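You operate a simulated robot arm through the tools that you are given. There is no shell and no other tool. Be economical: measure what you need, move in short steps, check, and stop when the job is done.

The job below is to be done with a simulated robot arm. You get a single attempt, and the scene is never put back.

TASK
Take the yellow spring on the low store shelf and put it away on the wooden bench top. Fetch the elbow and set it on the red plate. Take the brush and leave it on the steel tray. Take the test piece from the grey bench top and put it on the yellow sight glass. Open the upper green drawer, take the grey pad labelled "fine" from the grey bench top and leave it in the inside of the upper green drawer, then shut the drawer. Take the blank from the middle shelf of the red cart and put it on the top of the black cart. Put the yellow tag marked "shut" from the top of the black cart on top of the yellow pad and the yellow tag that says "LOW" on top of the blue pad. Fetch the yellow can from the middle shelf of the black cart and set it on the bottom shelf of the black cart. Take the large green ring and leave it on the blue sight glass. Take the black ring from the top shelf of the trolley and leave it on the bottom shelf of the trolley. Do these in any order. Set down upright: elbow, yellow tag, yellow can.

The check looks at the end state, three seconds after you hand in, the way a careful person would. Anything else that was tipped, shoved, dropped, spilled or broken makes it a failure.

THE ROBOT
A 7-joint arm with a fingered hand on a trunk, on a base that drives. Base frame: it is fixed to the floor where the robot stands at the start and does not move with it; the origin is under the middle of the robot, x ahead of it, y to its left, z up. Lengths are in cm, angles in degrees, forces in N, time in s.
With the tool pointing down near the work surface it reaches from about 26 to 72 cm from the robot's upright axis, wherever it stands. Its first joint turns from -166.0 to 166.0 degrees. Places, roughly: black ring (7x10x3 cm) [-440, 1130, 60]; blank [-625, 475, 50]; blue pad (6x7x5 cm) [-480, 900, 100]; blue sight glass (9x9x2 cm) [-470, 1130, 60]; bottom shelf of the black cart [-500, 920, 20]; bottom shelf of the trolley [-460, 1110, 30]; brush (10x3x5 cm) [30, -110, 40]; elbow [25, -100, 50]; grey pad [-150, -575, 100]; inside of the upper green drawer [-70, -590, 60]; large green ring (6x6x2 cm) [-510, 1090, 70]; red plate (13x13x2 cm) [-210, -310, 80]; steel tray (31x15x8 cm) [50, -80, 90]; test piece [-50, -575, 75]; top of the black cart [-500, 920, 100]; upper green drawer [-70, -580, 70]; wooden bench top [30, -380, 80]; yellow can [-500, 900, 50]; yellow pad (6x7x5 cm) [-500, 890, 100]; yellow sight glass (9x9x2 cm) [-80, -590, 90]; yellow spring (4x4x3 cm) [50, -10, 40]; yellow tag [-500, 900, 100]. Payload 4 kg.
The tool frame sits at the grasp point between the pads (the TCP): z along the fingers, y along the line on which they close. The tips reach 2.6 cm beyond it. The gripper opens to 13.2 cm. The gripper's body begins 7.3 cm behind the TCP. The gripper is a hand of 4 fingers: y runs from the thumb to the fingers, the wrist lies at [0, 0, -23.9] in the tool frame, and closing takes about 1.5 s.
Orientation is that of the tool frame in the base frame, as a unit quaternion [x, y, z, w]. With the fingers straight down and closing along the base's y, the tool's x points along the base's -x, its y along +y and its z along -z.

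THE INTERFACE
- The arm moves only by the tool jog_arm. Its argument "series" is a list of rows, each a list of 6 numbers: the shift along the tool's x, y, z in mm, then the turn, a rotation vector about the tool's x, y, z in degrees. In form: [[dx, dy, dz, wx, wy, wz], ...]. A call has 1 to 10 rows; each row is the pose to reach, as a shift and turn from the pose commanded when the call began, along the tool's axes at that moment. "jaw" is the finger opening in mm, from 0 to 132, set as the call begins (left out, the last holds). Rows are played at 5 a second. More than 5 cm and 8.6 degrees between two rows, or a gripper value outside its range, and nothing of the call is played. A pose out of reach is approached as far as the arm can. The call stops where the force on the tool passes 40 N (or 10 N more than at its start, if that is more) or the arm is blocked; 0.2 s more then pass. Each finger travels about 7.2 cm/s and halts on what it meets, pressing with about 23 N; the grip force reading is that of the motor and also rises with nothing between the fingers. The clock runs only during rows and for 0.2 s after the last one: add rows that repeat a pose to give the fingers time. It gives the time, the measured TCP pose, the force on the tool (base axes), the opening and the grip force at its end, in the units of the frame above (readings bear some noise), with the torque about the TCP (base axes, N m) and any sound that the robot's microphone picked up.
- Cameras (640 x 400 px; columns grow to the right, rows downward): "scene" is now at [-0.66, 8.36, 140.39]; the picture's right is [-0.81, -0.59, 0.00], its down [-0.35, 0.48, -0.80] and it looks along [0.47, -0.65, -0.60] (base axes); focal length 253 px, centre (320, 200). "wrist" rides on the gripper at [6.8, 0.2, -9.7] in the tool frame; the picture's right is [-0.03, 1.00, 0.00], its down [-0.82, -0.02, -0.58] and it looks along [-0.58, -0.02, 0.82] (tool axes); focal length 270 px, centre (320, 200). There is no depth. A picture from a camera that has moved, and an enlarged one, comes with that camera's place and axes in the base frame and with its lens.
- snapshot(camera): a new picture of that camera. It takes no simulated time.
- lift_body(by): slides the trunk up (or, below 0, down) by that many cm; the arm and the scene camera ride with it, the base frame stays. It gives what a move gives, with no picture.
- steer(legs): drives the robot by 1 to 6 legs, each [ahead, turn to the left] in cm and degrees, along the robot's own axes; the way and the turn of a leg run together, so that a leg with both is an arc; at most 150 cm and 180 degrees a leg. The arm and the cameras ride along, it lands a little off, and it stops where it bumps. It gives what a move gives.
- curl_fingers(finger1, finger2, finger3, thumb_bend): sets how far each is bent, from 0 (flat) to 1 (curled in); at 0.3 the hand is open as for a grip, at 0.7 the pads meet at the TCP. One left out holds its place. A second passes; each finger stops where it meets its share of the squeeze, and holds until it gets a number again. A gripper value or a shape takes the hand back. It gives what a move gives, with no picture; readings hold the bend of each and the force on the fingers (four entries, about 0 where the hand has none), thumb and palm.
- hand_shape(shape): the hand has 4 fingers and takes this shape, open, in about a second: jaw (thumb against the fingers, like two jaws); tri (thumb and two fingers); tip (a fingertip pinch); poke (one finger out to press); point (the index stretched); flat (the hand flat); cup (the hand cupped); fist (a fist). The gripper value then closes the fingers along that shape, each until it touches; the sizes above hold for jaw. It gives what a move gives, with no picture.
- pan_tilt(pan, tilt): turns the head with the scene camera to pan (to the left, within 155 degrees either way) and tilt (down, from -29 to 69), counted from straight ahead of the robot. It gives what a move gives.
- zoom(camera, box): a new picture of the part [left, top, right, bottom] of that camera's present view, enlarged. It takes no simulated time.
- finish_job(): hands the job in; it is judged then, once.

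Go step by step. Nothing tells you exact positions but the pictures and the camera data: compare them with the known pose of the tool, close in by small moves and look again before you grip or let go. The budget is 567 turns and 360 pictures, counting those below and the enlarged ones. Unless the task says otherwise, let go and move clear before handing in.

The tools are called after "Emit:" as name(argument=value, ...) on one line, values as JSON. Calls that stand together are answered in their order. jog_arm: Moves the arm, as the interface text tells. Its arguments: {"type":"object","properties":{"series":{"type":"array"},"jaw":{"type":"number"}},"required":["series"]} The other tools are called the same way: lift_body (by) slides the trunk up or down; hand_shape (shape) gives the hand a shape; curl_fingers (finger1, finger2, finger3, thumb_bend) moves the fingers one by one; steer (legs) drives the base; pan_tilt (pan, tilt) turns the head that bears the scene camera; snapshot (camera) takes a picture; zoom (camera, box) takes an enlarged picture of a part of a camera's view; finish_job () hands the job in.

At the start:

```text
clock: 0.0
tcp_pos: [5.67, -40.96, 117.76]
ee_rot: [0.0, 1.0, 0.0, 0.0]
force: [-0.5, 0.2, 0.0]
ft_torque: [-0.01, 0.03, -0.02]
opening: 13.19
grasp_force: 0.0
shape: jaw
bend: [0.3, 0.3, 0.3, 0.3]
finger forces: [0.1, 0.0, 0.1, 0.0, 0.1, 0.0]
trunk travel left (down, up): [-36.5, 22.5]
robot x, y, heading: [0.2, 0.13, 0.2]
head pan, tilt: [-53.8, 36.9]
```

scene: 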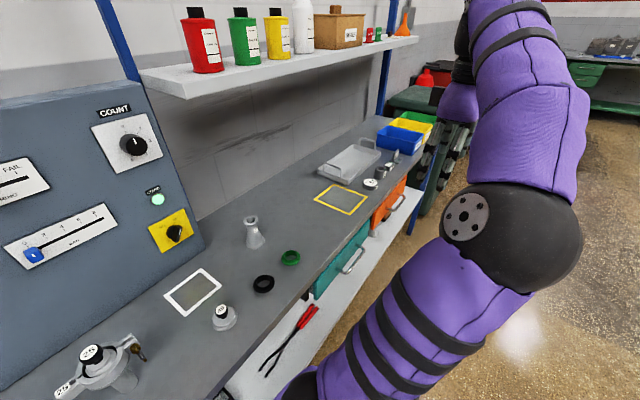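
wrist: 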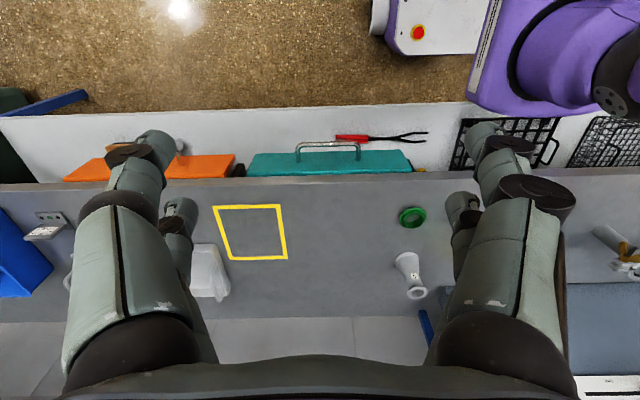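

I see a bench ahead and to the right, with a shelf under it. I'll look around first with the head camera.

Emit:
pan_tilt(pan=-10, tilt=55)

Emit:
snapshot(camera="scene")

Emit:
pan_tilt(pan=-80, tilt=45)

Emit:
snapshot(camera="scene")

```text
clock: 1.1
tcp_pos: [5.69, -41.05, 117.84]
ee_rot: [0.0, 1.0, 0.0, 0.0]
force: [-1.3, 0.2, -0.1]
ft_torque: [-0.02, 0.01, 0.02]
opening: 13.19
grasp_force: 0.1
shape: jaw
bend: [0.3, 0.3, 0.3, 0.3]
finger forces: [0.0, 0.1, 0.0, 0.0, 0.0, 0.0]
trunk travel left (down, up): [-36.5, 22.5]
robot x, y, heading: [-0.22, -0.04, 0.0]
head pan, tilt: [-10.0, 55.0]
```

```text
357 pictures are left
camera scene: at [1.3, 14.12, 137.85], right [-0.17, -0.98, 0.0], down [-0.81, 0.14, -0.57], along [0.56, -0.1, -0.82], focal length 253 px, centre (320, 200)
```

scene: 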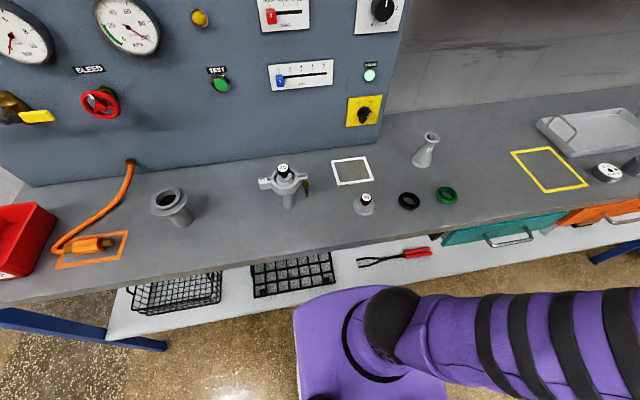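

```text
clock: 2.5
tcp_pos: [5.7, -40.97, 117.84]
ee_rot: [0.0, 1.0, 0.0, 0.0]
force: [-0.1, -0.5, 1.1]
ft_torque: [-0.01, -0.01, 0.02]
opening: 13.2
grasp_force: 0.1
shape: jaw
bend: [0.3, 0.3, 0.3, 0.3]
finger forces: [0.0, 0.0, 0.0, 0.0, 0.1, 0.0]
trunk travel left (down, up): [-36.5, 22.5]
robot x, y, heading: [-0.13, 0.14, -0.4]
head pan, tilt: [-80.0, 45.0]
```

```text
356 pictures are left
camera scene: at [-4.39, 7.37, 139.19], right [-0.98, -0.17, 0.0], down [-0.12, 0.7, -0.71], along [0.12, -0.7, -0.71], focal length 253 px, centre (320, 200)
```

scene: 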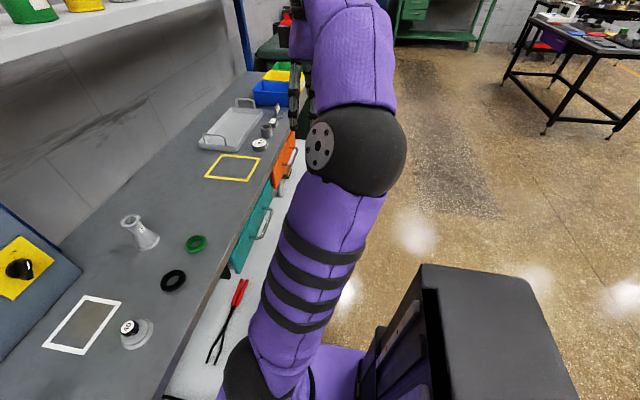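

The bench top looks to be near z 86 with its front edge at about x 24, and a white shelf runs below it at about z 38. I'll back off and lower the trunk to look underneath.

Emit:
steer(legs=[[-45, 0]])

Emit:
lift_body(by=-30)

Emit:
pan_tilt(pan=0, tilt=35)

Emit:
snapshot(camera="scene")

Emit:
pan_tilt(pan=-65, tilt=30)

Emit:
snapshot(camera="scene")

```text
clock: 5.2
tcp_pos: [-39.12, -40.96, 118.09]
ee_rot: [0.002, 1.0, 0.0, -0.001]
force: [-0.2, -0.7, -0.2]
ft_torque: [-0.03, -0.01, 0.01]
opening: 13.19
grasp_force: 0.1
shape: jaw
bend: [0.3, 0.3, 0.3, 0.3]
finger forces: [0.0, 0.0, 0.0, 0.0, 0.1, 0.0]
trunk travel left (down, up): [-36.5, 22.5]
robot x, y, heading: [-44.3, -0.09, -0.2]
head pan, tilt: [-80.0, 45.0]
```

```text
clock: 8.2
tcp_pos: [-39.01, -41.0, 87.92]
ee_rot: [0.0, 1.0, 0.0, 0.0]
force: [-0.4, 0.3, -0.3]
ft_torque: [0.01, -0.02, -0.02]
opening: 13.2
grasp_force: 0.1
shape: jaw
bend: [0.3, 0.3, 0.3, 0.3]
finger forces: [0.0, 0.1, 0.1, 0.0, 0.0, 0.1]
trunk travel left (down, up): [-6.5, 52.5]
robot x, y, heading: [-44.93, -0.05, -0.0]
head pan, tilt: [-80.0, 45.0]
```

```text
clock: 9.8
tcp_pos: [-39.17, -40.92, 87.89]
ee_rot: [0.0, 1.0, -0.001, -0.001]
force: [0.1, 0.7, 1.0]
ft_torque: [-0.04, 0.04, 0.02]
opening: 13.17
grasp_force: 0.0
shape: jaw
bend: [0.3, 0.3, 0.3, 0.3]
finger forces: [0.0, 0.0, 0.0, 0.1, 0.1, 0.1]
trunk travel left (down, up): [-6.5, 52.5]
robot x, y, heading: [-45.04, -0.18, -0.0]
head pan, tilt: [0.0, 35.0]
```

```text
355 pictures are left
camera scene: at [-41.71, 15.39, 110.67], right [0.0, -1.0, 0.0], down [-0.57, 0.0, -0.82], along [0.82, 0.0, -0.57], focal length 253 px, centre (320, 200)
```

scene: 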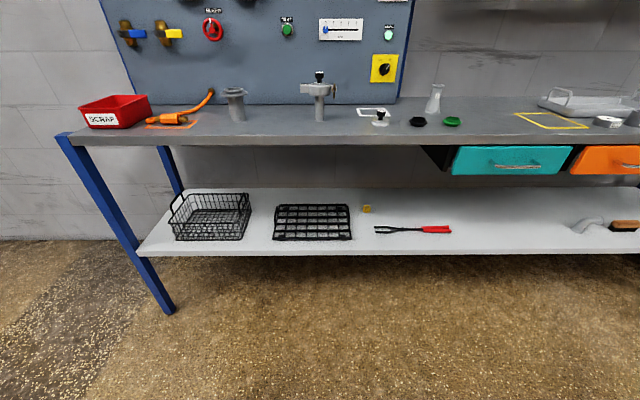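

```text
clock: 11.1
tcp_pos: [-39.08, -41.07, 87.83]
ee_rot: [0.001, 1.0, 0.0, 0.001]
force: [-0.1, -0.5, 0.5]
ft_torque: [0.02, -0.03, 0.0]
opening: 13.18
grasp_force: 0.0
shape: jaw
bend: [0.3, 0.3, 0.3, 0.3]
finger forces: [0.1, 0.1, 0.0, 0.0, 0.0, 0.0]
trunk travel left (down, up): [-6.5, 52.5]
robot x, y, heading: [-44.76, 0.48, 0.1]
head pan, tilt: [-65.0, 30.0]
```

```text
354 pictures are left
camera scene: at [-46.69, 7.2, 111.45], right [-0.91, -0.42, 0.0], down [-0.21, 0.45, -0.87], along [0.37, -0.78, -0.5], focal length 253 px, centre (320, 200)
```

scene: 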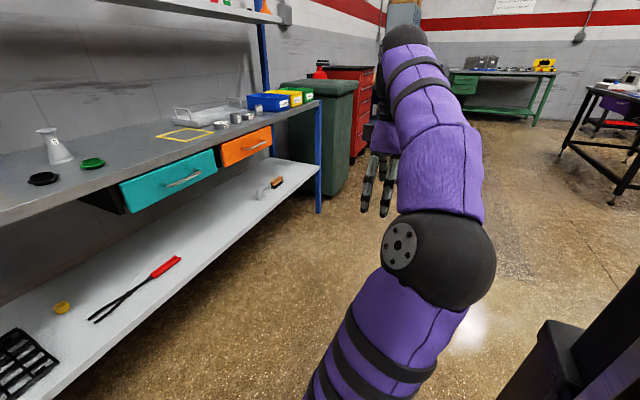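

The yellow spring sits on the low shelf at about (53, -6, 40). I'll swing the arm to the front and roll the hand half a turn so that its camera ends up on the upper side.

Emit:
jog_arm(series=[[-37, 31, 0, 0, 0, -8], [-74, 62, 0, 0, 0, -16], [-111, 93, 0, 0, 0, -24], [-148, 124, 0, 0, 0, -32], [-185, 155, 0, 0, 0, -40], [-222, 186, 0, 0, 0, -48], [-259, 217, 0, 0, 0, -56], [-296, 248, 0, 0, 0, -64], [-333, 279, 0, 0, 0, -72], [-370, 310, 0, 0, 0, -80]])

Emit:
pan_tilt(pan=-10, tilt=35)

Emit:
snapshot(camera="scene")

```text
clock: 13.3
tcp_pos: [-2.07, -9.79, 87.87]
ee_rot: [-0.642, 0.766, 0.0, 0.0]
force: [0.0, 0.1, 0.8]
ft_torque: [0.01, -0.02, 0.0]
opening: 13.21
grasp_force: 0.0
shape: jaw
bend: [0.3, 0.3, 0.3, 0.3]
finger forces: [0.0, 0.1, 0.0, 0.0, 0.0, 0.0]
trunk travel left (down, up): [-6.5, 52.5]
robot x, y, heading: [-44.89, -0.11, 0.0]
head pan, tilt: [-65.0, 30.0]
```

```text
clock: 14.6
tcp_pos: [-2.24, -9.77, 87.91]
ee_rot: [-0.642, 0.766, 0.001, 0.0]
force: [-0.2, -0.4, 0.0]
ft_torque: [-0.01, -0.03, 0.01]
opening: 13.19
grasp_force: 0.1
shape: jaw
bend: [0.3, 0.3, 0.3, 0.3]
finger forces: [0.1, 0.1, 0.0, 0.0, 0.1, 0.0]
trunk travel left (down, up): [-6.5, 52.5]
robot x, y, heading: [-44.41, -0.4, 0.2]
head pan, tilt: [-10.0, 35.0]
```

```text
353 pictures are left
camera scene: at [-41.83, 13.86, 110.67], right [-0.17, -0.98, 0.0], down [-0.56, 0.1, -0.82], along [0.81, -0.14, -0.57], focal length 253 px, centre (320, 200)
```

scene: 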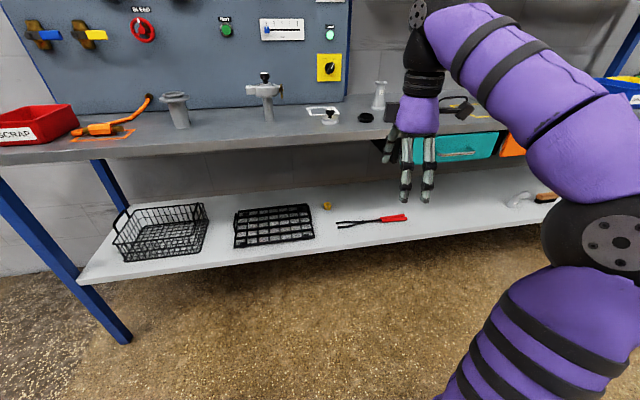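

Emit:
jog_arm(series=[[0, 0, 10, 0, 0, -8.5], [0, 0, 20, 0, 0, -17], [0, 0, 30, 0, 0, -25.5], [0, 0, 40, 0, 0, -34], [0, 0, 50, 0, 0, -42.5], [0, 0, 60, 0, 0, -51], [0, 0, 70, 0, 0, -59.5], [0, 0, 80, 0, 0, -68], [0, 0, 90, 0, 0, -76.5], [0, 0, 100, 0, 0, -85]])

Emit:
snapshot(camera="wrist")

```text
clock: 16.8
tcp_pos: [-10.49, 2.54, 70.43]
ee_rot: [0.991, -0.134, 0.001, -0.001]
force: [-0.4, 0.9, 0.0]
ft_torque: [0.0, 0.03, -0.03]
opening: 13.18
grasp_force: 0.0
shape: jaw
bend: [0.3, 0.3, 0.3, 0.3]
finger forces: [0.0, 0.1, 0.0, 0.0, 0.1, 0.1]
out of reach, approached as far as the arm can: row 4, 5, 6, 7, 8, 9, 10
trunk travel left (down, up): [-6.5, 52.5]
robot x, y, heading: [-44.82, -0.11, -0.0]
head pan, tilt: [-10.0, 35.0]
```

```text
352 pictures are left
camera wrist: at [-3.9, 0.6, 80.13], right [-0.29, -0.96, 0.0], down [-0.78, 0.23, 0.58], along [-0.55, 0.17, -0.82], focal length 270 px, centre (320, 200)
```

wrist: 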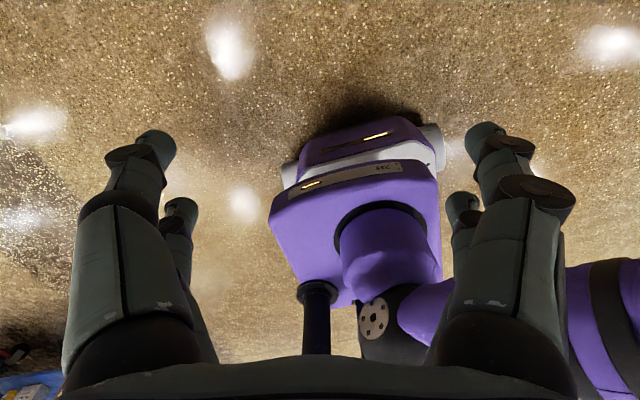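

Emit:
jog_arm(series=[[0, 0, 0, 0, 8, 0], [0, 0, 0, 0, 16, 0], [0, 0, 0, 0, 24, 0], [0, 0, 0, 0, 32, 0], [0, 0, 0, 0, 40, 0], [0, 0, 0, 0, 48, 0], [0, 0, 0, 0, 56, 0]])

Emit:
snapshot(camera="scene")

Emit:
snapshot(camera="wrist")

```text
clock: 18.4
tcp_pos: [-9.5, 3.11, 72.79]
ee_rot: [0.875, -0.116, 0.466, 0.062]
force: [0.0, -0.7, 0.0]
ft_torque: [0.0, 0.01, 0.0]
opening: 13.2
grasp_force: 0.0
shape: jaw
bend: [0.3, 0.3, 0.3, 0.3]
finger forces: [0.1, 0.0, 0.0, 0.0, 0.0, 0.0]
out of reach, approached as far as the arm can: row 7
trunk travel left (down, up): [-6.5, 52.5]
robot x, y, heading: [-44.5, 0.12, 0.2]
head pan, tilt: [-10.0, 35.0]
```

```text
351 pictures are left
camera scene: at [-41.83, 13.85, 110.67], right [-0.17, -0.98, 0.0], down [-0.56, 0.1, -0.82], along [0.81, -0.14, -0.57], focal length 253 px, centre (320, 200)
```

scene: 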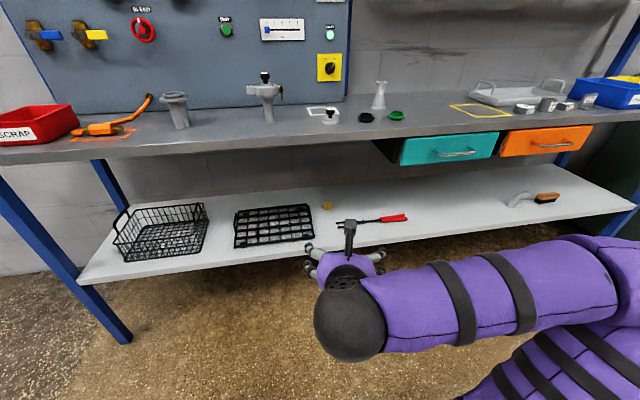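

```text
350 pictures are left
camera wrist: at [-13.55, 4.11, 83.85], right [-0.27, -0.96, -0.02], down [-0.9, 0.26, -0.35], along [0.34, -0.08, -0.94], focal length 270 px, centre (320, 200)
```

wrist: 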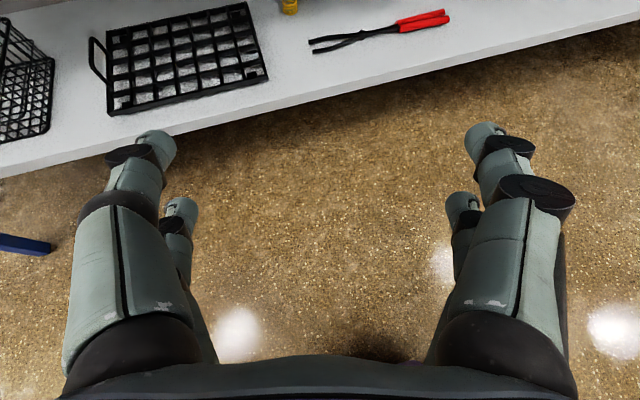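

Emit:
jog_arm(series=[[-11, 4, 39, 0, 0, 0], [-22, 9, 79, 0, 0, 0], [-33, 13, 118, 0, 0, 0], [-45, 18, 157, 0, 0, 0], [-56, 22, 197, 0, 0, 0], [-67, 27, 236, 0, 0, 0], [-78, 31, 276, 0, 0, 0], [-89, 36, 315, 0, 0, 0]])

Emit:
snapshot(camera="scene")

Emit:
snapshot(camera="wrist")

```text
clock: 20.1
tcp_pos: [9.84, -5.8, 48.08]
ee_rot: [0.875, -0.116, 0.466, 0.062]
force: [-0.2, 0.3, 0.4]
ft_torque: [0.01, -0.01, 0.02]
opening: 13.21
grasp_force: 0.0
shape: jaw
bend: [0.3, 0.3, 0.3, 0.3]
finger forces: [0.1, 0.1, 0.0, 0.1, 0.0, 0.1]
out of reach, approached as far as the arm can: row 1, 2, 3, 4, 5, 6, 7
trunk travel left (down, up): [-6.5, 52.5]
robot x, y, heading: [-44.94, -0.19, -0.2]
head pan, tilt: [-10.0, 35.0]
```

```text
349 pictures are left
camera scene: at [-41.85, 13.87, 110.68], right [-0.17, -0.98, 0.0], down [-0.56, 0.1, -0.82], along [0.81, -0.14, -0.57], focal length 253 px, centre (320, 200)
```

scene: 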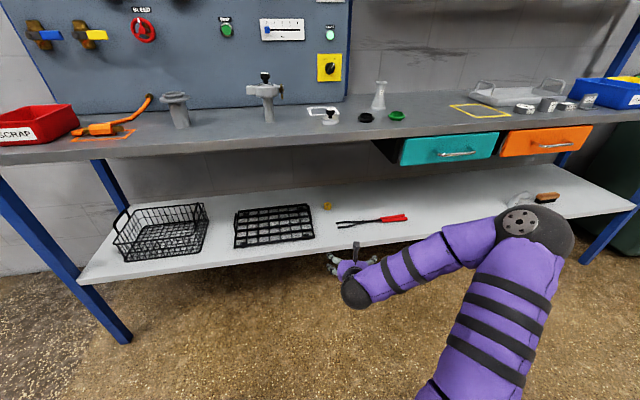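

```text
348 pictures are left
camera wrist: at [5.8, -4.76, 59.06], right [-0.27, -0.96, -0.02], down [-0.9, 0.26, -0.35], along [0.35, -0.08, -0.94], focal length 270 px, centre (320, 200)
```

wrist: 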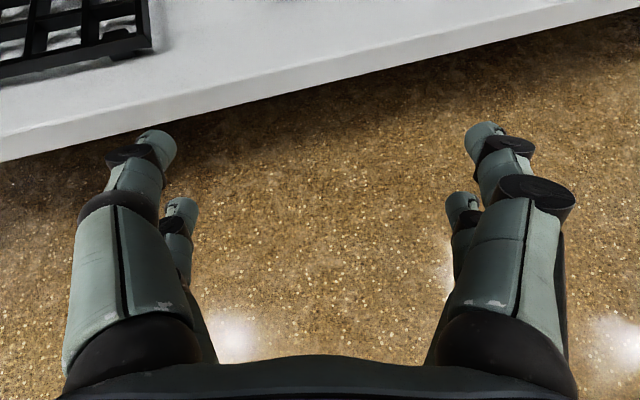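

Emit:
jog_arm(series=[[21, -10, 31, 0, 0, 0], [42, -20, 62, 0, 0, 0], [62, -30, 93, 0, 0, 0], [83, -40, 123, 0, 0, 0]])

Emit:
snapshot(camera="scene")

```text
clock: 21.1
tcp_pos: [25.29, -5.6, 47.96]
ee_rot: [0.875, -0.115, 0.466, 0.061]
force: [0.2, -0.1, 0.3]
ft_torque: [0.03, 0.0, -0.03]
opening: 13.15
grasp_force: 0.2
shape: jaw
bend: [0.3, 0.3, 0.3, 0.3]
finger forces: [0.0, 0.1, 0.0, 0.0, 0.0, 0.0]
trunk travel left (down, up): [-6.5, 52.5]
robot x, y, heading: [-44.83, -0.13, -0.1]
head pan, tilt: [-10.0, 35.0]
```

```text
347 pictures are left
camera scene: at [-41.85, 13.86, 110.68], right [-0.17, -0.98, 0.0], down [-0.56, 0.1, -0.82], along [0.81, -0.14, -0.57], focal length 253 px, centre (320, 200)
```

scene: 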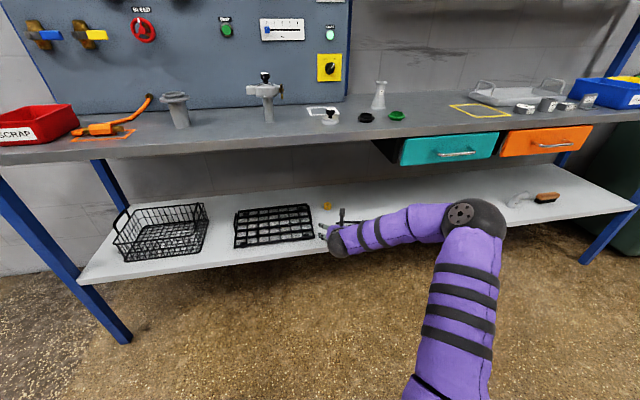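

The spring is deep under the bench, so I'll come in diagonally from the left. That keeps the elbow away from the bench and the drawers.

Emit:
jog_arm(series=[[29, 0, -20, 0, 0, 0], [58, 0, -39, 0, 0, 0]])

Emit:
steer(legs=[[-12, 0], [0, 90], [100, 0], [0, -135]])

Emit:
pan_tilt(pan=15, tilt=35)

Emit:
snapshot(camera="scene")

```text
clock: 21.8
tcp_pos: [25.32, -5.87, 54.75]
ee_rot: [0.875, -0.116, 0.466, 0.061]
force: [-0.2, 0.1, 1.5]
ft_torque: [0.01, 0.0, 0.01]
opening: 13.18
grasp_force: 0.1
shape: jaw
bend: [0.3, 0.3, 0.3, 0.3]
finger forces: [0.0, 0.0, 0.0, 0.2, 0.0, 0.0]
trunk travel left (down, up): [-6.5, 52.5]
robot x, y, heading: [-44.49, 0.06, 0.1]
head pan, tilt: [-10.0, 35.0]
```

```text
clock: 38.1
tcp_pos: [-11.17, 48.16, 54.86]
ee_rot: [0.78, -0.414, 0.415, 0.22]
force: [0.3, 0.0, -0.7]
ft_torque: [0.02, 0.01, -0.01]
opening: 13.21
grasp_force: 0.1
shape: jaw
bend: [0.3, 0.3, 0.3, 0.3]
finger forces: [0.1, 0.1, 0.0, 0.0, 0.0, 0.0]
trunk travel left (down, up): [-6.5, 52.5]
robot x, y, heading: [-60.19, 98.39, -40.7]
head pan, tilt: [-10.0, 35.0]
```

```text
clock: 39.0
tcp_pos: [-11.14, 48.3, 54.76]
ee_rot: [0.78, -0.414, 0.414, 0.22]
force: [0.0, 0.5, 0.8]
ft_torque: [0.0, 0.01, 0.02]
opening: 13.2
grasp_force: 0.1
shape: jaw
bend: [0.3, 0.3, 0.3, 0.3]
finger forces: [0.0, 0.0, 0.0, 0.1, 0.0, 0.1]
trunk travel left (down, up): [-6.5, 52.5]
robot x, y, heading: [-59.98, 98.68, -40.8]
head pan, tilt: [15.0, 35.0]
```

```text
346 pictures are left
camera scene: at [-46.56, 110.24, 110.67], right [-0.44, -0.9, 0.0], down [-0.52, 0.25, -0.82], along [0.74, -0.36, -0.57], focal length 253 px, centre (320, 200)
```

scene: 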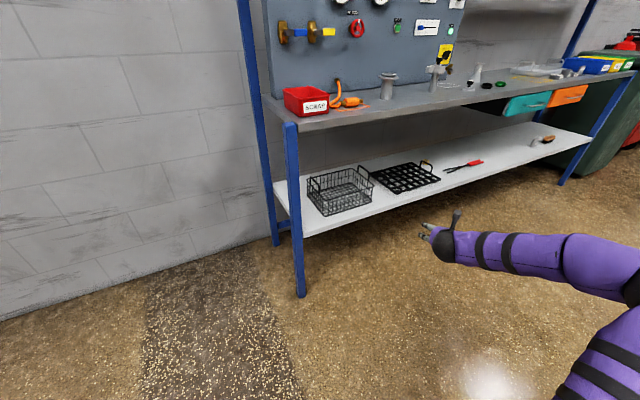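

Emit:
steer(legs=[[74, 0]])

Emit:
pan_tilt(pan=-5, tilt=50)

Emit:
snapshot(camera="scene")

Emit:
snapshot(camera="wrist")

```text
clock: 43.0
tcp_pos: [45.38, 0.88, 54.74]
ee_rot: [0.782, -0.409, 0.416, 0.218]
force: [0.6, 0.2, -0.3]
ft_torque: [0.01, -0.03, 0.04]
opening: 13.19
grasp_force: 0.0
shape: jaw
bend: [0.3, 0.3, 0.3, 0.3]
finger forces: [0.0, 0.0, 0.1, 0.1, 0.0, 0.1]
trunk travel left (down, up): [-6.5, 52.5]
robot x, y, heading: [-4.49, 50.42, -40.2]
head pan, tilt: [15.0, 35.0]
```

```text
clock: 43.9
tcp_pos: [45.39, 0.92, 54.73]
ee_rot: [0.782, -0.409, 0.416, 0.218]
force: [-0.1, 0.5, 0.2]
ft_torque: [0.02, 0.03, 0.03]
opening: 13.19
grasp_force: 0.0
shape: jaw
bend: [0.3, 0.3, 0.3, 0.3]
finger forces: [0.0, 0.1, 0.0, 0.0, 0.1, 0.0]
trunk travel left (down, up): [-6.5, 52.5]
robot x, y, heading: [-3.97, 50.75, -40.3]
head pan, tilt: [-5.0, 50.0]
```

```text
345 pictures are left
camera scene: at [6.62, 60.84, 108.5], right [-0.71, -0.7, 0.0], down [-0.54, 0.54, -0.64], along [0.45, -0.46, -0.77], focal length 253 px, centre (320, 200)
```

scene: 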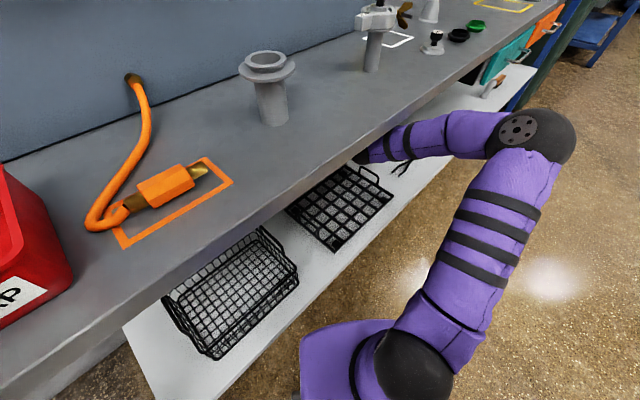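

```text
344 pictures are left
camera wrist: at [42.91, 4.37, 65.87], right [-0.83, -0.56, -0.02], down [-0.52, 0.78, -0.35], along [0.21, -0.28, -0.94], focal length 270 px, centre (320, 200)
```

wrist: 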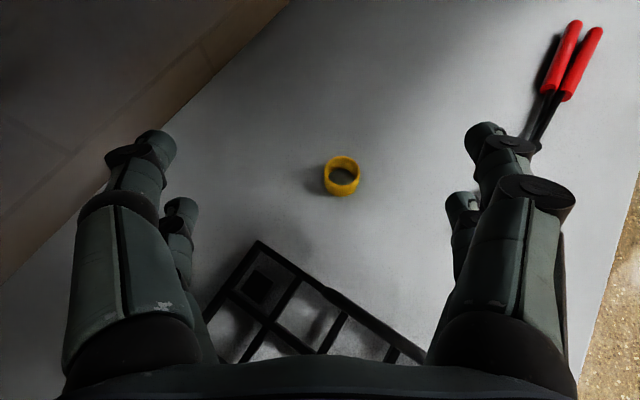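

The spring shows clearly in the wrist view. Crossing several views puts it at about (48, -5.3, 43), so I'll close in above it with a narrower opening.

Emit:
jog_arm(series=[[-10, 5, 32, 0, 0, 0], [-19, 10, 63, 0, 0, 0], [-29, 14, 95, 0, 0, 0]], jaw=85)

Emit:
snapshot(camera="wrist")

```text
clock: 44.7
tcp_pos: [47.81, -5.1, 47.19]
ee_rot: [0.783, -0.409, 0.416, 0.217]
force: [0.5, 0.2, -0.2]
ft_torque: [0.02, 0.0, -0.02]
opening: 8.53
grasp_force: 0.0
shape: jaw
bend: [0.7, 0.7, 0.7, 0.65]
finger forces: [0.0, 0.1, 0.0, 0.1, 0.0, 0.0]
trunk travel left (down, up): [-6.5, 52.5]
robot x, y, heading: [-4.22, 50.73, -40.3]
head pan, tilt: [-5.0, 50.0]
```

```text
343 pictures are left
camera wrist: at [45.39, -1.66, 58.28], right [-0.83, -0.56, -0.02], down [-0.52, 0.78, -0.35], along [0.21, -0.28, -0.94], focal length 270 px, centre (320, 200)
```

wrist: 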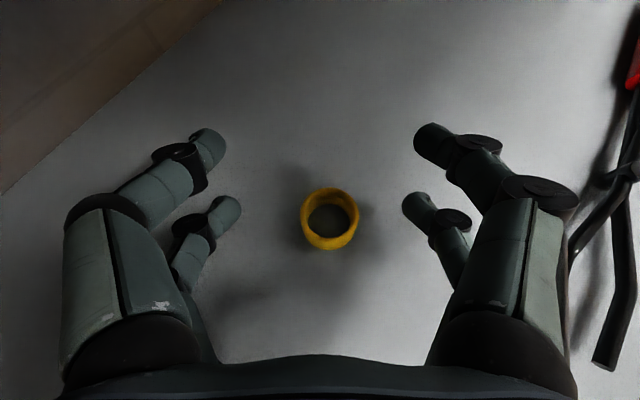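

Emit:
jog_arm(series=[[-13, 3, 9, 0, 0, 0], [-26, 3, 18, 0, 0, 0]])

Emit:
snapshot(camera="wrist")

```text
clock: 45.3
tcp_pos: [47.77, -5.62, 45.5]
ee_rot: [0.777, -0.407, 0.425, 0.224]
force: [-1.2, -2.2, 15.6]
ft_torque: [1.41, 0.8, 0.34]
opening: 8.56
grasp_force: 0.0
shape: jaw
bend: [0.7, 0.7, 0.7, 0.65]
finger forces: [0.0, 0.0, 0.0, 0.0, 0.0, 13.4]
trunk travel left (down, up): [-6.5, 52.5]
robot x, y, heading: [-4.4, 50.99, -40.2]
head pan, tilt: [-5.0, 50.0]
stopped in row 2: the force on the tool passed its limit at 50 N (the readings are from after the stop); the commanded pose is now the measured one
```

```text
342 pictures are left
camera wrist: at [45.26, -2.0, 56.47], right [-0.83, -0.56, -0.02], down [-0.51, 0.77, -0.37], along [0.22, -0.3, -0.93], focal length 270 px, centre (320, 200)
```

wrist: 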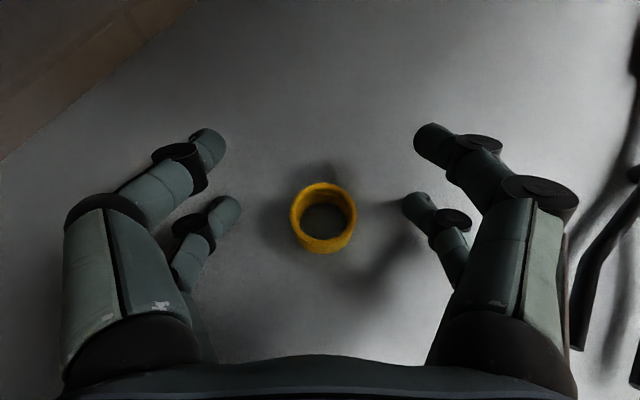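

The palm touched something behind, probably the tray handle. I'll rise, tilt the hand steeper so the palm clears it, and look again.

Emit:
jog_arm(series=[[17, 0, -11, 0, 0, 0], [33, 0, -22, 0, 0, 0], [33, 0, -22, 0, -8, 0], [33, 0, -22, 0, -16, 0], [33, 0, -22, 0, -24, 0], [33, 0, -22, 0, -30, 0]])

Emit:
snapshot(camera="wrist")

Emit:
pan_tilt(pan=-5, tilt=40)

Emit:
zoom(camera="scene", box=[200, 150, 520, 350])

```text
clock: 46.7
tcp_pos: [46.6, -4.71, 47.63]
ee_rot: [0.817, -0.432, 0.339, 0.177]
force: [0.5, -0.3, 0.3]
ft_torque: [-0.01, 0.01, -0.01]
opening: 8.49
grasp_force: 0.0
shape: jaw
bend: [0.7, 0.7, 0.7, 0.65]
finger forces: [0.0, 0.0, 0.0, 0.0, 0.0, 0.1]
out of reach, approached as far as the arm can: row 4, 5, 6
trunk travel left (down, up): [-6.5, 52.5]
robot x, y, heading: [-4.32, 50.69, -40.3]
head pan, tilt: [-5.0, 50.0]
```

```text
341 pictures are left
camera wrist: at [45.35, -3.12, 59.28], right [-0.84, -0.55, -0.02], down [-0.54, 0.83, -0.17], along [0.11, -0.13, -0.99], focal length 270 px, centre (320, 200)
```

wrist: 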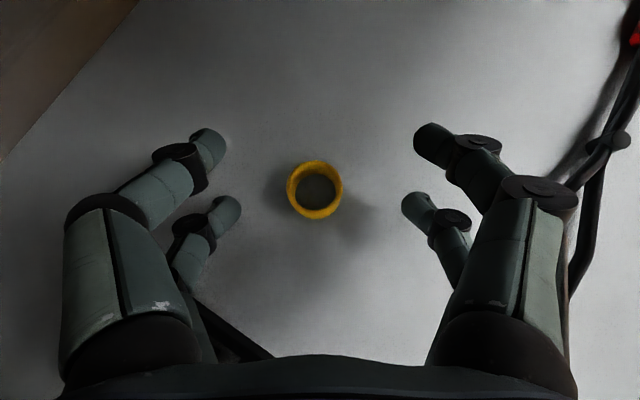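

```text
clock: 47.4
tcp_pos: [46.64, -4.77, 47.58]
ee_rot: [0.817, -0.432, 0.339, 0.176]
force: [-0.4, -0.8, -0.1]
ft_torque: [0.01, 0.0, 0.01]
opening: 8.53
grasp_force: 0.0
shape: jaw
bend: [0.7, 0.7, 0.7, 0.65]
finger forces: [0.1, 0.0, 0.0, 0.0, 0.0, 0.0]
trunk travel left (down, up): [-6.5, 52.5]
robot x, y, heading: [-4.3, 50.57, -40.0]
head pan, tilt: [-5.0, 40.0]
```

```text
2.00 times, centred on (360, 250) of scene
camera zoom: at [6.86, 60.05, 109.89], right [-0.71, -0.7, 0.0], down [-0.45, 0.46, -0.77], along [0.54, -0.54, -0.64], focal length 506 px, centre (240, 100)
```

zoom: 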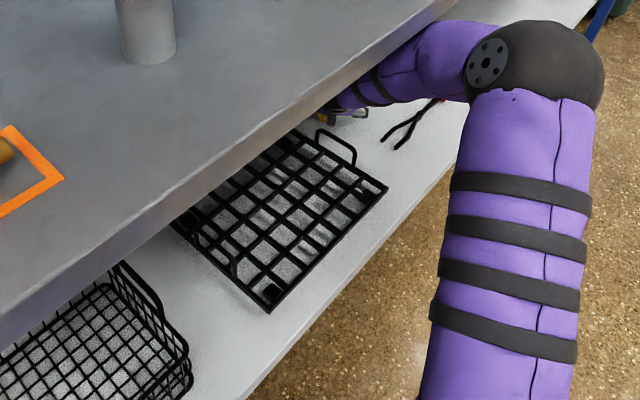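

Emit:
jog_arm(series=[[10, 0, -10, 5.7, 0, -5.7], [20, 0, -20, 11.3, 0, -11.3], [20, 0, -20, 17, 0, -17], [20, 0, -20, 22.6, 0, -22.6], [20, 0, -20, 28.3, 0, -28.3], [20, 0, -20, 34, 0, -34]])

Emit:
snapshot(camera="wrist")

```text
clock: 48.8
tcp_pos: [47.08, -4.6, 51.07]
ee_rot: [0.921, -0.056, 0.384, 0.026]
force: [-0.6, 0.8, 0.3]
ft_torque: [-0.01, -0.02, -0.05]
opening: 8.53
grasp_force: 0.1
shape: jaw
bend: [0.7, 0.7, 0.7, 0.65]
finger forces: [0.0, 0.2, 0.0, 0.0, 0.0, 0.0]
out of reach, approached as far as the arm can: row 1, 2, 3
trunk travel left (down, up): [-6.5, 52.5]
robot x, y, heading: [-4.18, 50.43, -40.0]
head pan, tilt: [-5.0, 40.0]
```

```text
339 pictures are left
camera wrist: at [45.04, -4.36, 62.76], right [-0.14, -0.99, -0.01], down [-0.97, 0.14, -0.17], along [0.17, -0.01, -0.98], focal length 270 px, centre (320, 200)
```

wrist: 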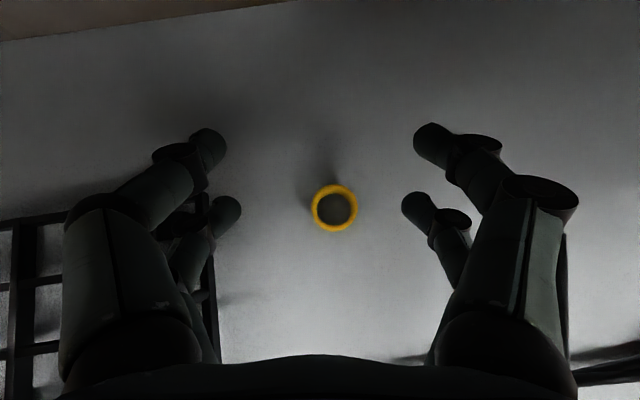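

Emit:
jog_arm(series=[[0, 5, 0, 5.7, 0, -5.7], [0, 9, 0, 11.3, 0, -11.3], [-12, 9, 17, 11.3, 0, -11.3], [-23, 9, 33, 11.3, 0, -11.3]])

Emit:
snapshot(camera="wrist")

```text
clock: 49.8
tcp_pos: [47.81, -5.31, 48.63]
ee_rot: [0.921, 0.071, 0.383, -0.026]
force: [0.0, 0.2, 0.5]
ft_torque: [-0.02, 0.01, 0.03]
opening: 8.52
grasp_force: 0.2
shape: jaw
bend: [0.7, 0.7, 0.7, 0.65]
finger forces: [0.0, 0.0, 0.0, 0.0, 0.0, 0.0]
out of reach, approached as far as the arm can: row 4
trunk travel left (down, up): [-6.5, 52.5]
robot x, y, heading: [-4.63, 50.59, -40.3]
head pan, tilt: [-5.0, 40.0]
```

```text
338 pictures are left
camera wrist: at [45.88, -5.75, 60.18], right [0.13, -0.99, -0.01], down [-0.98, -0.13, -0.17], along [0.17, 0.03, -0.98], focal length 270 px, centre (320, 200)
```

wrist: 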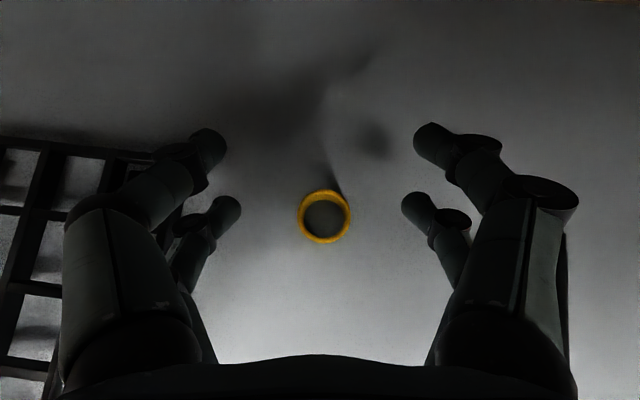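

Emit:
lift_body(by=-4.2)

Emit:
snapshot(camera="wrist")

```text
clock: 50.6
tcp_pos: [48.04, -5.67, 45.62]
ee_rot: [0.918, 0.068, 0.391, -0.021]
force: [-1.6, -0.3, 13.5]
ft_torque: [0.81, 0.17, 0.14]
opening: 8.52
grasp_force: 0.1
shape: jaw
bend: [0.7, 0.7, 0.71, 0.65]
finger forces: [0.1, 0.1, 14.5, 0.0, 0.0, 0.0]
trunk travel left (down, up): [-2.3, 56.7]
robot x, y, heading: [-4.27, 50.92, -40.4]
head pan, tilt: [-5.0, 40.0]
stopped: the force on the tool passed its limit at 42 N (the readings are from after the stop); the commanded pose is now the measured one
```

```text
337 pictures are left
camera wrist: at [45.93, -5.91, 57.12], right [0.12, -0.99, 0.0], down [-0.97, -0.12, -0.19], along [0.19, 0.03, -0.98], focal length 270 px, centre (320, 200)
```

wrist: 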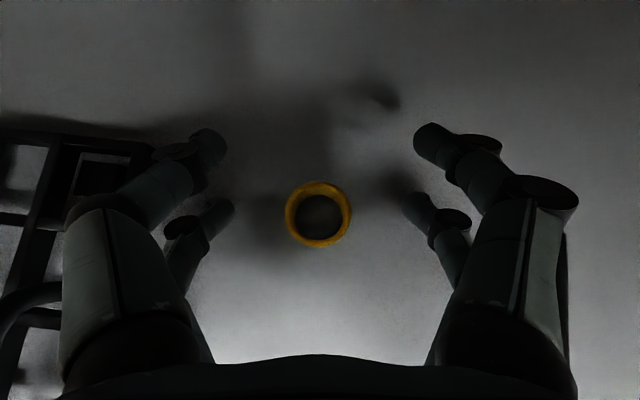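

One finger has touched the shelf and the lower finger pair straddles the spring. I'll rise a few millimetres and close.

Emit:
lift_body(by=0.5)

Emit:
jog_arm(series=[[0, 0, 0, 0, 0, 0], [0, 0, 0, 0, 0, 0], [0, 0, 0, 0, 0, 0], [0, 0, 0, 0, 0, 0], [0, 0, 0, 0, 0, 0], [0, 0, 0, 0, 0, 0], [0, 0, 0, 0, 0, 0]], jaw=0)

Emit:
snapshot(camera="wrist")

```text
clock: 51.1
tcp_pos: [47.96, -5.58, 45.57]
ee_rot: [0.918, 0.069, 0.389, -0.023]
force: [-1.1, 1.3, 1.7]
ft_torque: [0.14, 0.02, 0.01]
opening: 8.55
grasp_force: 0.1
shape: jaw
bend: [0.7, 0.7, 0.7, 0.65]
finger forces: [0.0, 0.0, 1.8, 0.0, 0.0, 0.0]
trunk travel left (down, up): [-2.8, 56.2]
robot x, y, heading: [-4.3, 51.13, -40.3]
head pan, tilt: [-5.0, 40.0]
```

```text
clock: 52.8
tcp_pos: [48.06, -5.55, 45.65]
ee_rot: [0.919, 0.069, 0.388, -0.022]
force: [0.8, -0.2, -0.4]
ft_torque: [-0.01, 0.01, 0.02]
opening: 0.01
grasp_force: 23.3
shape: jaw
bend: [0.6, 0.64, 0.71, 0.7]
finger forces: [0.0, 17.9, 17.3, 0.0, 0.0, 0.0]
trunk travel left (down, up): [-2.8, 56.2]
robot x, y, heading: [-4.11, 50.86, -40.3]
head pan, tilt: [-5.0, 40.0]
```

```text
336 pictures are left
camera wrist: at [45.96, -5.9, 57.3], right [0.13, -0.99, -0.01], down [-0.98, -0.12, -0.18], along [0.18, 0.03, -0.98], focal length 270 px, centre (320, 200)
```

wrist: 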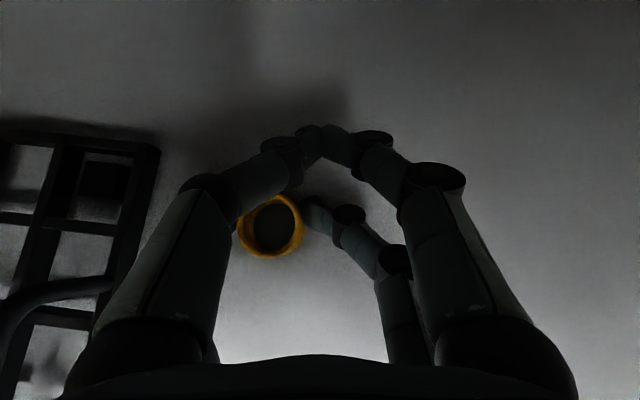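

Emit:
lift_body(by=3)

Emit:
snapshot(camera="wrist")

```text
clock: 53.5
tcp_pos: [48.14, -5.64, 48.77]
ee_rot: [0.919, 0.068, 0.389, -0.022]
force: [-0.9, 0.3, -0.6]
ft_torque: [-0.02, -0.01, -0.02]
opening: 0.01
grasp_force: 22.9
shape: jaw
bend: [0.6, 0.64, 0.71, 0.7]
finger forces: [0.0, 17.7, 17.4, 0.1, 0.0, 0.2]
trunk travel left (down, up): [-5.8, 53.2]
robot x, y, heading: [-4.38, 50.65, -39.9]
head pan, tilt: [-5.0, 40.0]
```

```text
335 pictures are left
camera wrist: at [45.96, -5.9, 60.31], right [0.13, -0.99, -0.01], down [-0.98, -0.12, -0.18], along [0.18, 0.03, -0.98], focal length 270 px, centre (320, 200)
```

wrist: 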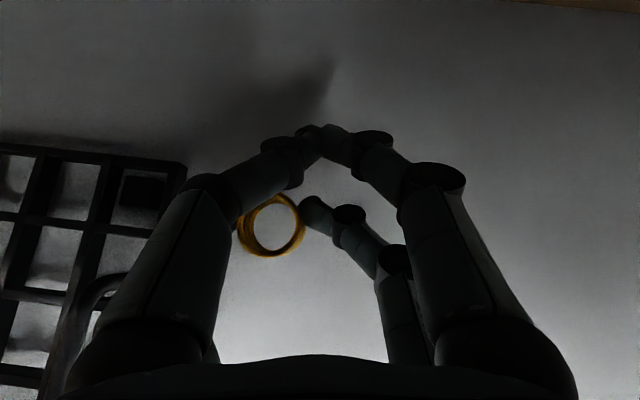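

The spring is held. I'll raise it clear of the tray handle and back out the way I came in.

Emit:
jog_arm(series=[[21, 0, -21, 0, 0, 0], [42, 0, -42, 0, 0, 0], [56, 0, -56, 0, 0, 0]])

Emit:
steer(legs=[[-74, 0]])

Emit:
snapshot(camera="scene")

Emit:
snapshot(camera="wrist")

```text
clock: 54.3
tcp_pos: [47.84, -5.5, 56.72]
ee_rot: [0.919, 0.069, 0.389, -0.022]
force: [-1.3, -0.2, -0.9]
ft_torque: [-0.01, -0.02, -0.06]
opening: 0.0
grasp_force: 23.0
shape: jaw
bend: [0.6, 0.64, 0.71, 0.7]
finger forces: [0.0, 17.8, 17.4, 0.0, 0.0, 0.1]
trunk travel left (down, up): [-5.8, 53.2]
robot x, y, heading: [-4.73, 50.61, -39.9]
head pan, tilt: [-5.0, 40.0]
```

```text
clock: 58.3
tcp_pos: [-8.82, 41.63, 56.62]
ee_rot: [0.919, 0.063, 0.388, -0.02]
force: [0.4, 0.3, -0.8]
ft_torque: [-0.02, -0.02, 0.03]
opening: 0.02
grasp_force: 23.2
shape: jaw
bend: [0.6, 0.64, 0.71, 0.7]
finger forces: [0.1, 17.9, 17.4, 0.0, 0.1, 0.0]
trunk travel left (down, up): [-5.8, 53.2]
robot x, y, heading: [-60.13, 98.86, -41.0]
head pan, tilt: [-5.0, 40.0]
```

```text
334 pictures are left
camera scene: at [-48.59, 108.05, 109.2], right [-0.72, -0.69, 0.0], down [-0.45, 0.46, -0.77], along [0.53, -0.55, -0.64], focal length 253 px, centre (320, 200)
```

scene: 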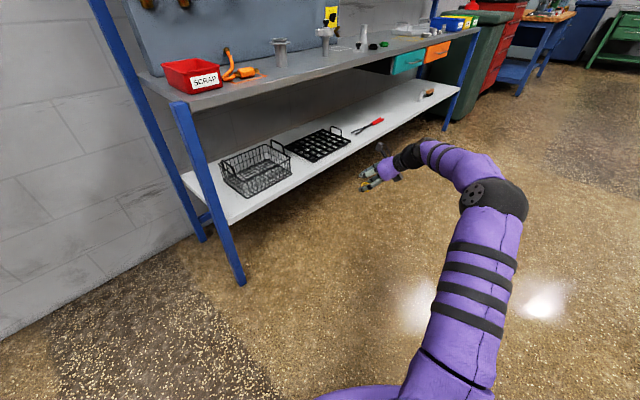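

```text
333 pictures are left
camera wrist: at [-10.9, 41.42, 68.23], right [0.11, -0.99, -0.01], down [-0.98, -0.11, -0.18], along [0.18, 0.03, -0.98], focal length 270 px, centre (320, 200)
```

wrist: 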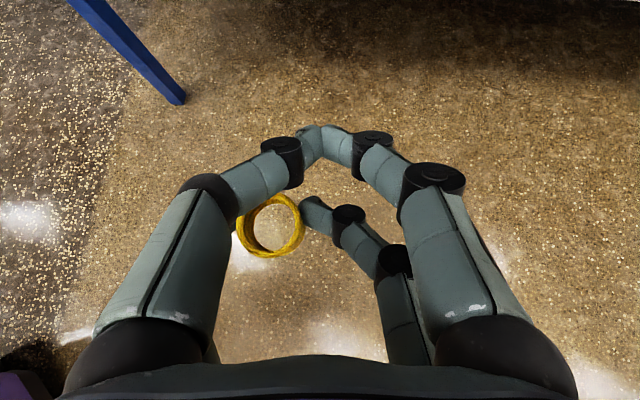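

Emit:
lift_body(by=40)

Emit:
steer(legs=[[0, -49]])

Emit:
pan_tilt(pan=15, tilt=20)

Emit:
snapshot(camera="scene")

```text
clock: 62.1
tcp_pos: [-8.73, 41.7, 96.58]
ee_rot: [0.919, 0.062, 0.389, -0.02]
force: [1.0, 0.3, -0.5]
ft_torque: [-0.03, 0.0, 0.0]
opening: 0.0
grasp_force: 22.9
shape: jaw
bend: [0.6, 0.64, 0.71, 0.7]
finger forces: [0.0, 17.9, 17.5, 0.0, 0.0, 0.0]
trunk travel left (down, up): [-45.8, 13.2]
robot x, y, heading: [-60.3, 98.91, -41.0]
head pan, tilt: [-5.0, 40.0]
```

```text
clock: 65.0
tcp_pos: [-69.1, 22.34, 96.6]
ee_rot: [0.863, -0.323, 0.362, 0.143]
force: [0.1, -0.2, -0.3]
ft_torque: [-0.02, 0.0, 0.04]
opening: 0.0
grasp_force: 22.7
shape: jaw
bend: [0.6, 0.64, 0.72, 0.7]
finger forces: [0.1, 17.9, 17.3, 0.1, 0.0, 0.1]
trunk travel left (down, up): [-45.8, 13.2]
robot x, y, heading: [-60.18, 98.54, -89.9]
head pan, tilt: [-5.0, 40.0]
```

```text
clock: 65.8
tcp_pos: [-69.16, 22.39, 96.57]
ee_rot: [0.862, -0.323, 0.362, 0.143]
force: [0.1, -0.1, -0.8]
ft_torque: [0.0, 0.01, 0.03]
opening: 0.0
grasp_force: 22.9
shape: jaw
bend: [0.6, 0.64, 0.72, 0.7]
finger forces: [0.1, 17.8, 17.3, 0.0, 0.1, 0.1]
trunk travel left (down, up): [-45.8, 13.2]
robot x, y, heading: [-60.1, 98.4, -90.2]
head pan, tilt: [15.0, 20.0]
```

```text
332 pictures are left
camera scene: at [-42.32, 95.72, 152.34], right [-0.97, -0.26, 0.0], down [-0.09, 0.33, -0.94], along [0.24, -0.91, -0.34], focal length 253 px, centre (320, 200)
```

scene: 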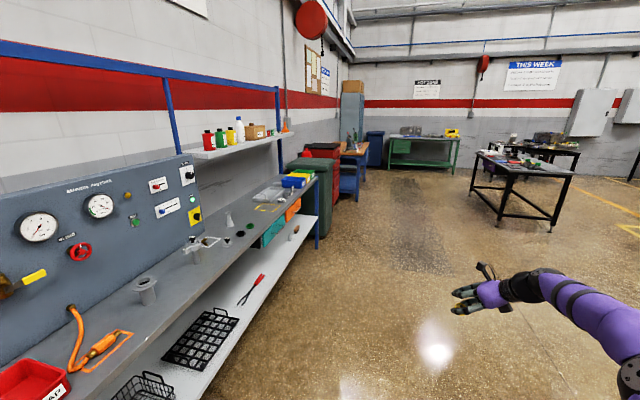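

Emit:
steer(legs=[[150, 0], [150, 0], [110, 0]])

Emit:
pan_tilt(pan=45, tilt=25)

Emit:
snapshot(camera="scene")

Emit:
pan_tilt(pan=-40, tilt=25)

Emit:
snapshot(camera="scene")

```text
clock: 85.7
tcp_pos: [-72.67, -391.81, 96.61]
ee_rot: [0.862, -0.325, 0.361, 0.144]
force: [1.4, -0.3, -1.5]
ft_torque: [-0.02, 0.0, -0.02]
opening: 0.0
grasp_force: 23.0
shape: jaw
bend: [0.6, 0.64, 0.72, 0.7]
finger forces: [0.0, 17.8, 17.3, 0.0, 0.0, 0.0]
trunk travel left (down, up): [-45.8, 13.2]
robot x, y, heading: [-63.09, -315.77, -90.4]
head pan, tilt: [15.0, 20.0]
```

```text
clock: 86.6
tcp_pos: [-72.71, -391.71, 96.58]
ee_rot: [0.861, -0.327, 0.361, 0.144]
force: [0.2, 1.2, -0.5]
ft_torque: [0.0, 0.01, -0.01]
opening: 0.01
grasp_force: 22.9
shape: jaw
bend: [0.6, 0.64, 0.72, 0.7]
finger forces: [0.0, 17.7, 17.2, 0.0, 0.0, 0.0]
trunk travel left (down, up): [-45.8, 13.2]
robot x, y, heading: [-62.77, -315.96, -90.4]
head pan, tilt: [45.0, 25.0]
```

```text
331 pictures are left
camera scene: at [-41.04, -316.37, 151.54], right [-0.71, -0.7, 0.0], down [-0.3, 0.3, -0.91], along [0.64, -0.65, -0.42], focal length 253 px, centre (320, 200)
```

scene: 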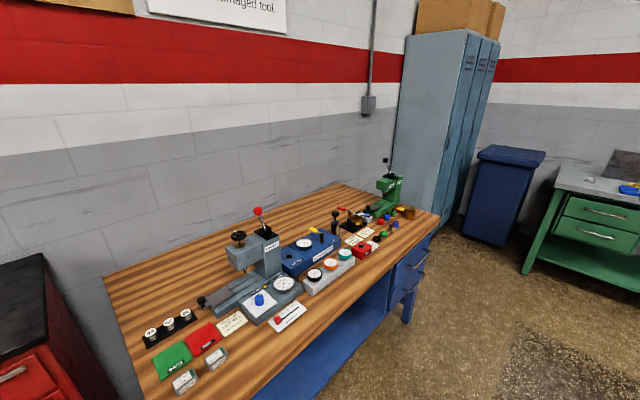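

```text
clock: 88.2
tcp_pos: [-72.59, -391.97, 96.57]
ee_rot: [0.862, -0.325, 0.362, 0.144]
force: [-0.6, 0.1, -0.2]
ft_torque: [-0.01, -0.01, -0.04]
opening: 0.01
grasp_force: 22.8
shape: jaw
bend: [0.6, 0.64, 0.72, 0.7]
finger forces: [0.1, 17.7, 17.3, 0.0, 0.0, 0.1]
trunk travel left (down, up): [-45.8, 13.2]
robot x, y, heading: [-63.14, -315.52, -90.3]
head pan, tilt: [-40.0, 25.0]
```

```text
330 pictures are left
camera scene: at [-53.47, -316.83, 151.54], right [-0.76, 0.65, 0.0], down [0.27, 0.32, -0.91], along [-0.59, -0.69, -0.42], focal length 253 px, centre (320, 200)
```

scene: 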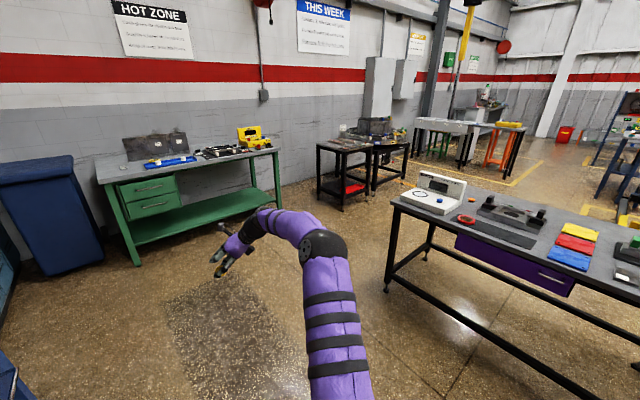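

The wooden bench has a clear strip along its front edge near (4, -373). I'll drive round to face it.

Emit:
steer(legs=[[56, 0], [0, 45], [-17, 0], [0, 45]])

Emit:
pan_tilt(pan=0, tilt=42)

Emit:
snapshot(camera="scene")

Emit:
snapshot(camera="wrist")

```text
clock: 97.0
tcp_pos: [0.82, -369.23, 96.66]
ee_rot: [0.841, 0.374, 0.359, -0.153]
force: [-0.5, -0.4, -0.6]
ft_torque: [-0.01, -0.03, 0.0]
opening: 0.01
grasp_force: 22.4
shape: jaw
bend: [0.6, 0.64, 0.72, 0.7]
finger forces: [0.1, 17.9, 17.7, 0.0, 0.0, 0.1]
trunk travel left (down, up): [-45.8, 13.2]
robot x, y, heading: [-75.33, -358.96, -0.8]
head pan, tilt: [-40.0, 25.0]
```

```text
clock: 98.0
tcp_pos: [0.78, -369.12, 96.57]
ee_rot: [0.842, 0.374, 0.359, -0.152]
force: [1.0, -0.6, -0.3]
ft_torque: [0.01, 0.02, -0.02]
opening: 0.0
grasp_force: 23.2
shape: jaw
bend: [0.6, 0.64, 0.72, 0.7]
finger forces: [0.1, 17.7, 17.7, 0.0, 0.0, 0.0]
trunk travel left (down, up): [-45.8, 13.2]
robot x, y, heading: [-75.17, -358.69, -0.7]
head pan, tilt: [0.0, 42.0]
```

```text
329 pictures are left
camera scene: at [-72.39, -343.53, 148.91], right [-0.02, -1.0, 0.0], down [-0.67, 0.01, -0.74], along [0.74, -0.01, -0.67], focal length 253 px, centre (320, 200)
```

scene: 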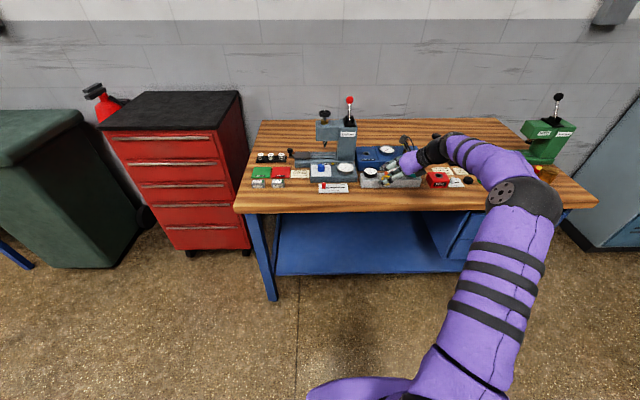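

```text
328 pictures are left
camera wrist: at [-0.55, -370.75, 108.23], right [0.73, -0.69, -0.01], down [-0.68, -0.71, -0.18], along [0.12, 0.14, -0.98], focal length 270 px, centre (320, 200)
```

wrist: 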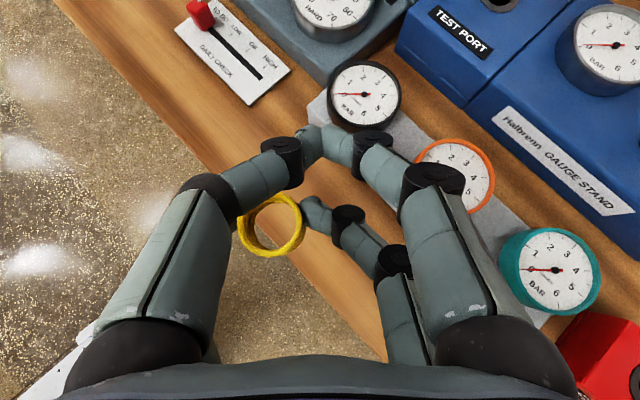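

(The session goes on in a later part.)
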